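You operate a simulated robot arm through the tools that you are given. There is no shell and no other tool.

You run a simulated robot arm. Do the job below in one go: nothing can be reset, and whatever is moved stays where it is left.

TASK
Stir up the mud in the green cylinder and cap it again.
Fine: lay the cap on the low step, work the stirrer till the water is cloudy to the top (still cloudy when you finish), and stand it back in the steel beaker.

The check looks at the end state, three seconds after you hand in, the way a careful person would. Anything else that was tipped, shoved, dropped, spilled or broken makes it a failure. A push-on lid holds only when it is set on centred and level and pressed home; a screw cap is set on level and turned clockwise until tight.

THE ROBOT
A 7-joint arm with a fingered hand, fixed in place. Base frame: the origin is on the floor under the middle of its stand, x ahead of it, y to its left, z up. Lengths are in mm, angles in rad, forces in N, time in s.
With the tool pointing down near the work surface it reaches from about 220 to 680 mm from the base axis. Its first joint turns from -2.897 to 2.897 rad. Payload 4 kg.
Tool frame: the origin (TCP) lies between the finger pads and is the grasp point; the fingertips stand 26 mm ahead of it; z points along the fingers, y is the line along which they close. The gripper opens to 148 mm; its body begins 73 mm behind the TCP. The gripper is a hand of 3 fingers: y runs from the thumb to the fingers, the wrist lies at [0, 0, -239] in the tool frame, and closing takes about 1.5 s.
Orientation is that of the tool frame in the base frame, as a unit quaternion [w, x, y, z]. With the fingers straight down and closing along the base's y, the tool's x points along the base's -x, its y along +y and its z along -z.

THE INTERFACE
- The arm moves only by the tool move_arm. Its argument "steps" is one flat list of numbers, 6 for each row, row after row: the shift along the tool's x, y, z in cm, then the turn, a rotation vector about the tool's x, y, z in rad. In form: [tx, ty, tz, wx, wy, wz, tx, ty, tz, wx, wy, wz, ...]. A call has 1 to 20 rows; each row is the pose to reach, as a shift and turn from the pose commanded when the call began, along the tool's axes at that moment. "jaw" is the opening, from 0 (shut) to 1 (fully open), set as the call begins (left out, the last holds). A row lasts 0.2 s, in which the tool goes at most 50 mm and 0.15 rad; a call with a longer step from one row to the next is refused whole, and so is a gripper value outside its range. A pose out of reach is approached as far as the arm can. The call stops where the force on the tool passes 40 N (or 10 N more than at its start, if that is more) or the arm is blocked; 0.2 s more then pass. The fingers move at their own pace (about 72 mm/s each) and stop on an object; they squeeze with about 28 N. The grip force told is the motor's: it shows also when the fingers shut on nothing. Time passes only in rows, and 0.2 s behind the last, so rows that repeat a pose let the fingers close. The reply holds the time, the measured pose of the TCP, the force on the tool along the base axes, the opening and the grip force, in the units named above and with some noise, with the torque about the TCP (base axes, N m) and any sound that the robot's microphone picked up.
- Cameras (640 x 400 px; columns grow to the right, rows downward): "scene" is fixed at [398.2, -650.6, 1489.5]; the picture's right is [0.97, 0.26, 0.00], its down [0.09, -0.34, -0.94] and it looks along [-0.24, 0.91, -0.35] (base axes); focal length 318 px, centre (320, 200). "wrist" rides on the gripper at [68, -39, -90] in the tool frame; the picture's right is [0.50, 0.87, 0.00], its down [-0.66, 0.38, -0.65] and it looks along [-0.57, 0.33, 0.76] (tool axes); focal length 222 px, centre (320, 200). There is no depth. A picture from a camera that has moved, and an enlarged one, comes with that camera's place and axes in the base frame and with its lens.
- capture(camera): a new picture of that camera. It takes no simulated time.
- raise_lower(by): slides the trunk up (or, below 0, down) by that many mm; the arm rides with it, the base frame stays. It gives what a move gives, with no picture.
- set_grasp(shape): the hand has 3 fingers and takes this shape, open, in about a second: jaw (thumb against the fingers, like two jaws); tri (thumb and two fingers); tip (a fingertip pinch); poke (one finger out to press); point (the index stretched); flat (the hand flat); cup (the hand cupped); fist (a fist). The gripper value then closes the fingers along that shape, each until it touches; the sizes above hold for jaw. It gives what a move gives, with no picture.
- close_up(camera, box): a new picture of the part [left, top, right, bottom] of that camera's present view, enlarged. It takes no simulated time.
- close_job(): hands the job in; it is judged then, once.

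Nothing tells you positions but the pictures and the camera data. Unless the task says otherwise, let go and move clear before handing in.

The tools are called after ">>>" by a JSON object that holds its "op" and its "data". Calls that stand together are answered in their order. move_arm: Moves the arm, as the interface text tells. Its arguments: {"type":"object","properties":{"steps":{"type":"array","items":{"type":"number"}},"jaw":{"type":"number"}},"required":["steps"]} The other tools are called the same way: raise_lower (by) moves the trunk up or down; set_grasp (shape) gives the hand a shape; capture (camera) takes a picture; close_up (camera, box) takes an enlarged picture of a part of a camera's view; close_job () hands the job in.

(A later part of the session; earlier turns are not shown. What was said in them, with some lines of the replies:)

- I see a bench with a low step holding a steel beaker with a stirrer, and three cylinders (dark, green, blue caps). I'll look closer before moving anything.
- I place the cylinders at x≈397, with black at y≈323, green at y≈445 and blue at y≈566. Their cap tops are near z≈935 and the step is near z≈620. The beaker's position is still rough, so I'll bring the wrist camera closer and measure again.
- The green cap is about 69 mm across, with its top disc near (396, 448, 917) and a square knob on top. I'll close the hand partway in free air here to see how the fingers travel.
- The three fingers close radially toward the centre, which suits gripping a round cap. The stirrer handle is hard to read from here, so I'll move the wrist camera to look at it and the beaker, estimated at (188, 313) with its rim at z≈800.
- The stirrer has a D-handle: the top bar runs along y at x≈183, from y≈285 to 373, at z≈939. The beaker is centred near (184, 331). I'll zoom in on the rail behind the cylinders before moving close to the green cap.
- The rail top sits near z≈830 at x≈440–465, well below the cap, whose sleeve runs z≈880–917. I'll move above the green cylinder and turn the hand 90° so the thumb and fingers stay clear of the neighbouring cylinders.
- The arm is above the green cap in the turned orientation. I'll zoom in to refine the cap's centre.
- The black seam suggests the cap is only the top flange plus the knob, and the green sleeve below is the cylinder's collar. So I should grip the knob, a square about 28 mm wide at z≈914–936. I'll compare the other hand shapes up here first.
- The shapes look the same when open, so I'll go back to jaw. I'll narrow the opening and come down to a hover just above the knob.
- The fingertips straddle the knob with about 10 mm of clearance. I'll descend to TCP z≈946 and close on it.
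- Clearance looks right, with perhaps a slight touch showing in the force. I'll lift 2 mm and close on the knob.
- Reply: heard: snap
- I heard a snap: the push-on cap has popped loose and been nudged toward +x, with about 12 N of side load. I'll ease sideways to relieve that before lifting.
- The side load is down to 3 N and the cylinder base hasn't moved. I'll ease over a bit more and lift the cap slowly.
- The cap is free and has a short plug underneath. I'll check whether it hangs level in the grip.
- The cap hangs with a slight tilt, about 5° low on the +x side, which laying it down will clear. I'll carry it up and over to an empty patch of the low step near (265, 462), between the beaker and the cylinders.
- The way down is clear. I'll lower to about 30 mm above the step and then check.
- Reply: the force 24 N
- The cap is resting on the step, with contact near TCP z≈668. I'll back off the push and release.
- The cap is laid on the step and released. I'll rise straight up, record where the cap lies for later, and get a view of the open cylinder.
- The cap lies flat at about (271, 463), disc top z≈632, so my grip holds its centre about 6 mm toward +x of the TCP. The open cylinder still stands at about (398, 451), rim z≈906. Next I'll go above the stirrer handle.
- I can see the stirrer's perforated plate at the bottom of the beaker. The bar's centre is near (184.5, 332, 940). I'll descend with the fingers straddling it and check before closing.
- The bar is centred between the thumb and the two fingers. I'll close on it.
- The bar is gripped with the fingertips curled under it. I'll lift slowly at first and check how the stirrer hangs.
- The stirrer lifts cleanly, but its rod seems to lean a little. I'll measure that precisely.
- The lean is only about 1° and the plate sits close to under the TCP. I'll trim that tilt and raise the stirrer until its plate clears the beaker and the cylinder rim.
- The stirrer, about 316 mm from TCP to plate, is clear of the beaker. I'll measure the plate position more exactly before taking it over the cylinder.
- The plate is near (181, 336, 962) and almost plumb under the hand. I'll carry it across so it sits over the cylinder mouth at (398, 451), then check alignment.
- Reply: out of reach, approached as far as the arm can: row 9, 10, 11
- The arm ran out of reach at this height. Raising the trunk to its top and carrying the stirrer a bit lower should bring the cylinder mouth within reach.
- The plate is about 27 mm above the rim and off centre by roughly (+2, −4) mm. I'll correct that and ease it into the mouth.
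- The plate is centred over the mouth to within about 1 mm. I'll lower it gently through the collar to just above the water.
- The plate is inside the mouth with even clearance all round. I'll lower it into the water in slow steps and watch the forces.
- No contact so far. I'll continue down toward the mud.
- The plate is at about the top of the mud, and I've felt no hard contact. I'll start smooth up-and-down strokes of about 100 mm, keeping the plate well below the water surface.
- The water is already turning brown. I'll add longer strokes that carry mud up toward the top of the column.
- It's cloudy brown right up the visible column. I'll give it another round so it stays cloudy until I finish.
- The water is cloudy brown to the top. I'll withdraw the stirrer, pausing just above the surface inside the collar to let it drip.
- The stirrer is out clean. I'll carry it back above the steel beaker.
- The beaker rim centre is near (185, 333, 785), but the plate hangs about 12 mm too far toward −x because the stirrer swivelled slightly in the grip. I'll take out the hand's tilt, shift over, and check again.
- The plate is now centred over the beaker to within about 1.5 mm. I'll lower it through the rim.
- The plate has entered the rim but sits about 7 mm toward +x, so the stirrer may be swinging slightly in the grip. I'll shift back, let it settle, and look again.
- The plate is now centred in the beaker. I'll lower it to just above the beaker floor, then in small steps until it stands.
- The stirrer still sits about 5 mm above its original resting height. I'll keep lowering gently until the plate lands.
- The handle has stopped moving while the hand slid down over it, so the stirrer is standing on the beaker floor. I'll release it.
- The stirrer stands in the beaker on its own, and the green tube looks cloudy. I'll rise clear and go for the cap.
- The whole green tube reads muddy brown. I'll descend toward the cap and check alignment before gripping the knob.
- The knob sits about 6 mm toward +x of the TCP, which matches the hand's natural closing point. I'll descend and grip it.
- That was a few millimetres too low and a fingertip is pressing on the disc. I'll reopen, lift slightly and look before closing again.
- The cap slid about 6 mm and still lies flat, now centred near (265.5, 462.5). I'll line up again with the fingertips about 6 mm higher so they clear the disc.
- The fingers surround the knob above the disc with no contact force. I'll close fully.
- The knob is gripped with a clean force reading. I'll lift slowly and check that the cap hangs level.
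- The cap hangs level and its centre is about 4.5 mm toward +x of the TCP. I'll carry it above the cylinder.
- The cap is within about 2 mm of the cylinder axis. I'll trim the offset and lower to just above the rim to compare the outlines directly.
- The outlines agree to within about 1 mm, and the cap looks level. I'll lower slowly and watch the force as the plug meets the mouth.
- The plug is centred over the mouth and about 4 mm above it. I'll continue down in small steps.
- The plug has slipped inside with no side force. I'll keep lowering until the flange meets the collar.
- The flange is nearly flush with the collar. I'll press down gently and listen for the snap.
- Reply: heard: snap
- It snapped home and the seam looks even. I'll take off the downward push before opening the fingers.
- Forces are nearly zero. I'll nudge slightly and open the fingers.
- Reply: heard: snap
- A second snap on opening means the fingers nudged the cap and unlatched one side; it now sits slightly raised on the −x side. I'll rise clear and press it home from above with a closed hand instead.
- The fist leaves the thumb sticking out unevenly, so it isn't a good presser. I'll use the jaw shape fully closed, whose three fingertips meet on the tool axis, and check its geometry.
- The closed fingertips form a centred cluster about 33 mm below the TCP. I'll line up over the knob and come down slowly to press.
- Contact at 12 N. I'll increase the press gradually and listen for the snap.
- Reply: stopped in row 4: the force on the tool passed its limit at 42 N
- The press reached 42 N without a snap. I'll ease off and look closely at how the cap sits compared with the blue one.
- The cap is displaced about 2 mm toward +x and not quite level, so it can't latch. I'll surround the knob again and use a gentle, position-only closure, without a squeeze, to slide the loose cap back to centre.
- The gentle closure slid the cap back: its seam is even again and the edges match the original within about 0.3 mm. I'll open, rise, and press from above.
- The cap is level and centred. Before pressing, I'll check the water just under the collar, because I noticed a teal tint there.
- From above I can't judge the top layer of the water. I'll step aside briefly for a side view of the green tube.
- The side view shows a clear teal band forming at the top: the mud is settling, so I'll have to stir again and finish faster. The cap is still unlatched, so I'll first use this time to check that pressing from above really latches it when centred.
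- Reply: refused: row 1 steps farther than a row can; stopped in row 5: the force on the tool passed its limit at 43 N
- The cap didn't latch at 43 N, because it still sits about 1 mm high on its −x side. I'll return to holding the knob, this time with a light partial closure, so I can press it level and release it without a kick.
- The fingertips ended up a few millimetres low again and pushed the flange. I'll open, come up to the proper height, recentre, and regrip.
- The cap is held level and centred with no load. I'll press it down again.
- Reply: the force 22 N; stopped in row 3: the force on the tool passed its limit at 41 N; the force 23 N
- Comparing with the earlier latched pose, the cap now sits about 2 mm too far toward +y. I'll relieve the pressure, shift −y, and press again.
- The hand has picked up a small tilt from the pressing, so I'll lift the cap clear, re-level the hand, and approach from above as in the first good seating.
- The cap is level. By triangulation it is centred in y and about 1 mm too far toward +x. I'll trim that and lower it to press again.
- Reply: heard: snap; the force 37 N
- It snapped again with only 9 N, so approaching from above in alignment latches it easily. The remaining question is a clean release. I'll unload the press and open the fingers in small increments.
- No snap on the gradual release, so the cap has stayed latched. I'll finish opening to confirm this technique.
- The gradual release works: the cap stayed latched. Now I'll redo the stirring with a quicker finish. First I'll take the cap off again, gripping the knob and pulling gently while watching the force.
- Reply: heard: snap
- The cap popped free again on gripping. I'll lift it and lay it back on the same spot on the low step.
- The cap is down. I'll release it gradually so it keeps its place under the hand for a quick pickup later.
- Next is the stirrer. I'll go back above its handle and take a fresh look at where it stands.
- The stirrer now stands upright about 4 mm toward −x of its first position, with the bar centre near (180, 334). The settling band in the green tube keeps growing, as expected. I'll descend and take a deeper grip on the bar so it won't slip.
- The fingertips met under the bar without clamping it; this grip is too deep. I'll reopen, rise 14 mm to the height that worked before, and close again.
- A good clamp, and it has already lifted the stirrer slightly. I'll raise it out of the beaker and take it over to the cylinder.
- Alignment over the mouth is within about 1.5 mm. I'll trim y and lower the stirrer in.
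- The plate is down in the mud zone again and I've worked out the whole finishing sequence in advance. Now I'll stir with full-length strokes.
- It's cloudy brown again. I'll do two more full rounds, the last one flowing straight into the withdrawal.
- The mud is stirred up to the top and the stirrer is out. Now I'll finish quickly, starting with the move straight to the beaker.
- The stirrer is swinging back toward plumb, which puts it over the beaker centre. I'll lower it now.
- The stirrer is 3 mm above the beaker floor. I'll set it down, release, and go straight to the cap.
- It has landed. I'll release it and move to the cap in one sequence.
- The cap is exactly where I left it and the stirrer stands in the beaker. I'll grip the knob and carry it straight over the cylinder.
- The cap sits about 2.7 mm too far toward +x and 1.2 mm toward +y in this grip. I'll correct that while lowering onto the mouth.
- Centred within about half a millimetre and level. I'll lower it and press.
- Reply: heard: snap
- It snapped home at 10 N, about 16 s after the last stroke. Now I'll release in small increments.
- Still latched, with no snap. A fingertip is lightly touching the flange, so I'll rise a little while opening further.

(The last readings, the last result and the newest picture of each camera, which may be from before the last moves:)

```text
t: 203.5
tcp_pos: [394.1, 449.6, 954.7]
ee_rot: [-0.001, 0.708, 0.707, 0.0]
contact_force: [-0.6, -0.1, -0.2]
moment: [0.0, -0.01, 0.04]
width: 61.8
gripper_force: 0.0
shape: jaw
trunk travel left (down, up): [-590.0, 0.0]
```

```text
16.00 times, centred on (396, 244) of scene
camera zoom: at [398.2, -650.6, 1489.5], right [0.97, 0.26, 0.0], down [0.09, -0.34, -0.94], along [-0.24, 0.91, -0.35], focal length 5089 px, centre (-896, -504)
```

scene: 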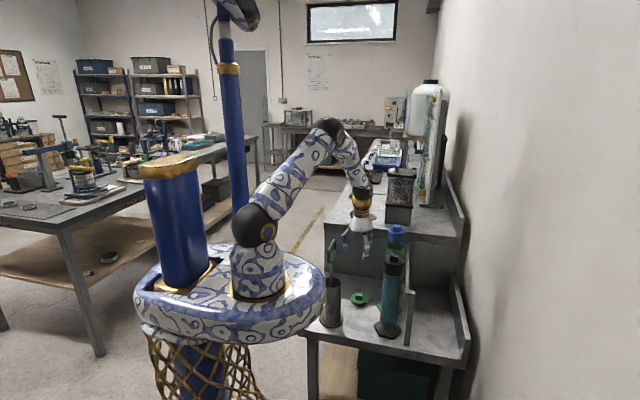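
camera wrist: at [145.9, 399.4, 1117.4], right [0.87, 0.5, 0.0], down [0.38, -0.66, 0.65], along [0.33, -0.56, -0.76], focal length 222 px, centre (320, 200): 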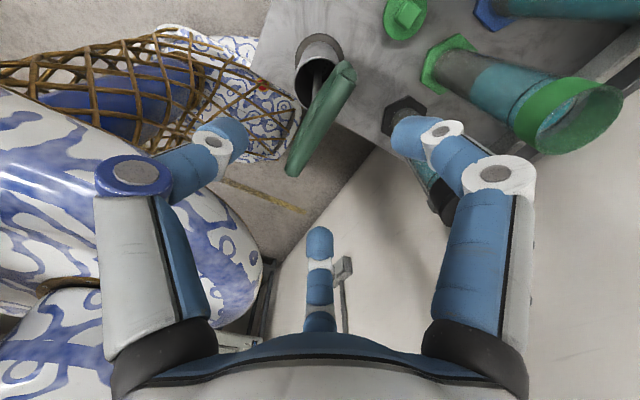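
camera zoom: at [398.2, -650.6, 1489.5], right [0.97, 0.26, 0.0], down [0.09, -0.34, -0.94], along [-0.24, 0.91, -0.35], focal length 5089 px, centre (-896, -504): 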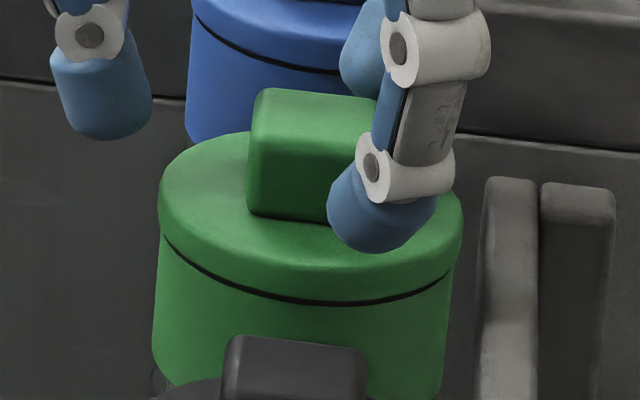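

The fingers are off, there was no snap, and the seam is even all round. I'll rise clear and do a final check.

>>> {"op": "move_arm", "data": {"steps": [0, 0, -4, 0, 0, 0, 0, -1.5, -8.5, 0, 0, 0]}}

>>> {"op": "close_up", "data": {"camera": "scene", "box": [386, 236, 406, 252]}}

>>> {"op": "capture", "data": {"camera": "wrist"}}

>>> {"op": "close_up", "data": {"camera": "scene", "box": [305, 210, 435, 350]}}

```text
t: 204.1
tcp_pos: [377.4, 448.9, 1040.7]
ee_rot: [-0.001, 0.707, 0.707, 0.0]
contact_force: [0.2, 0.3, 0.5]
moment: [-0.04, 0.02, 0.03]
width: 61.9
gripper_force: 0.0
shape: jaw
trunk travel left (down, up): [-590.0, 0.0]
```

```text
16.00 times, centred on (396, 244) of scene
camera zoom: at [398.2, -650.6, 1489.5], right [0.97, 0.26, 0.0], down [0.09, -0.34, -0.94], along [-0.24, 0.91, -0.35], focal length 5089 px, centre (-896, -504)
```

zoom: 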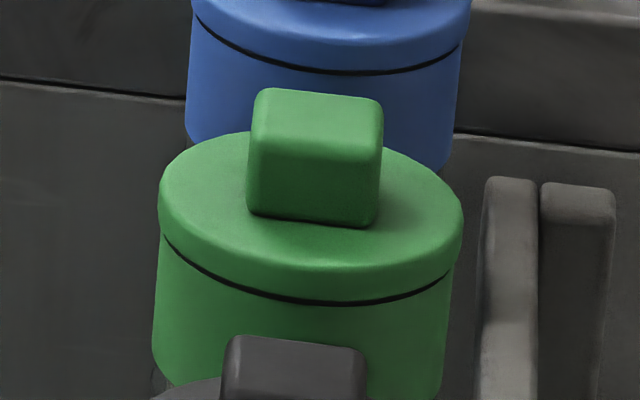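

```text
taken
camera wrist: at [338.7, 516.4, 1131.4], right [0.87, 0.5, 0.0], down [0.38, -0.66, 0.65], along [0.33, -0.56, -0.76], focal length 222 px, centre (320, 200)
```

wrist: 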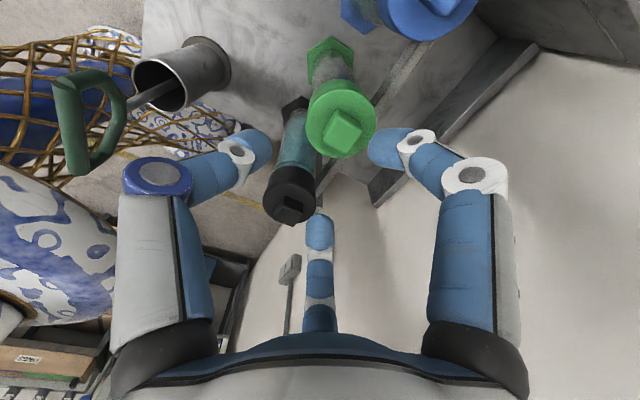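

```text
2.86 times, centred on (370, 280) of scene
camera zoom: at [398.2, -650.6, 1489.5], right [0.97, 0.26, 0.0], down [0.09, -0.34, -0.94], along [-0.24, 0.91, -0.35], focal length 909 px, centre (177, -29)
```

zoom: 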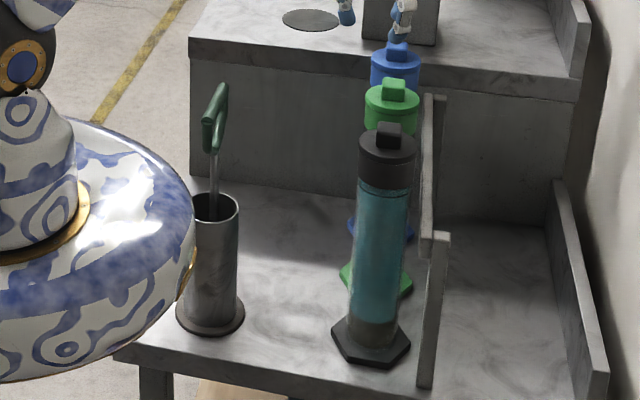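

The cap is latched level on the green cylinder, the water is still cloudy, and the stirrer stands in the steel beaker. The other cylinders haven't moved and the hand is clear, so I'm handing in now.

>>> {"op": "close_job", "data": {}}

```text
The job is handed in.
```

I've handed the job in, and as far as I could see everything was done when I did. The green cylinder's mud was stirred up and its cap was snapped back on, level. The stirrer was standing in the steel beaker, and the other cylinders hadn't moved.

- **Stirred twice:** the first time, the cap came loose as I let go of it. While I worked on that, the mud settled and a clear band formed at the top. I took the cap off again, laid it on the low step, stirred again, put the stirrer back and recapped faster.
- **Cap:** it clicked home at about 10 N. I then opened the fingers in small steps and heard no second click, so it should have stayed on.
- **Cloudiness:** I handed in about 20 seconds after the last stroke. The part of the tube I could see was still cloudy grey, but I didn't have a clear side view of the top of the water at the end.
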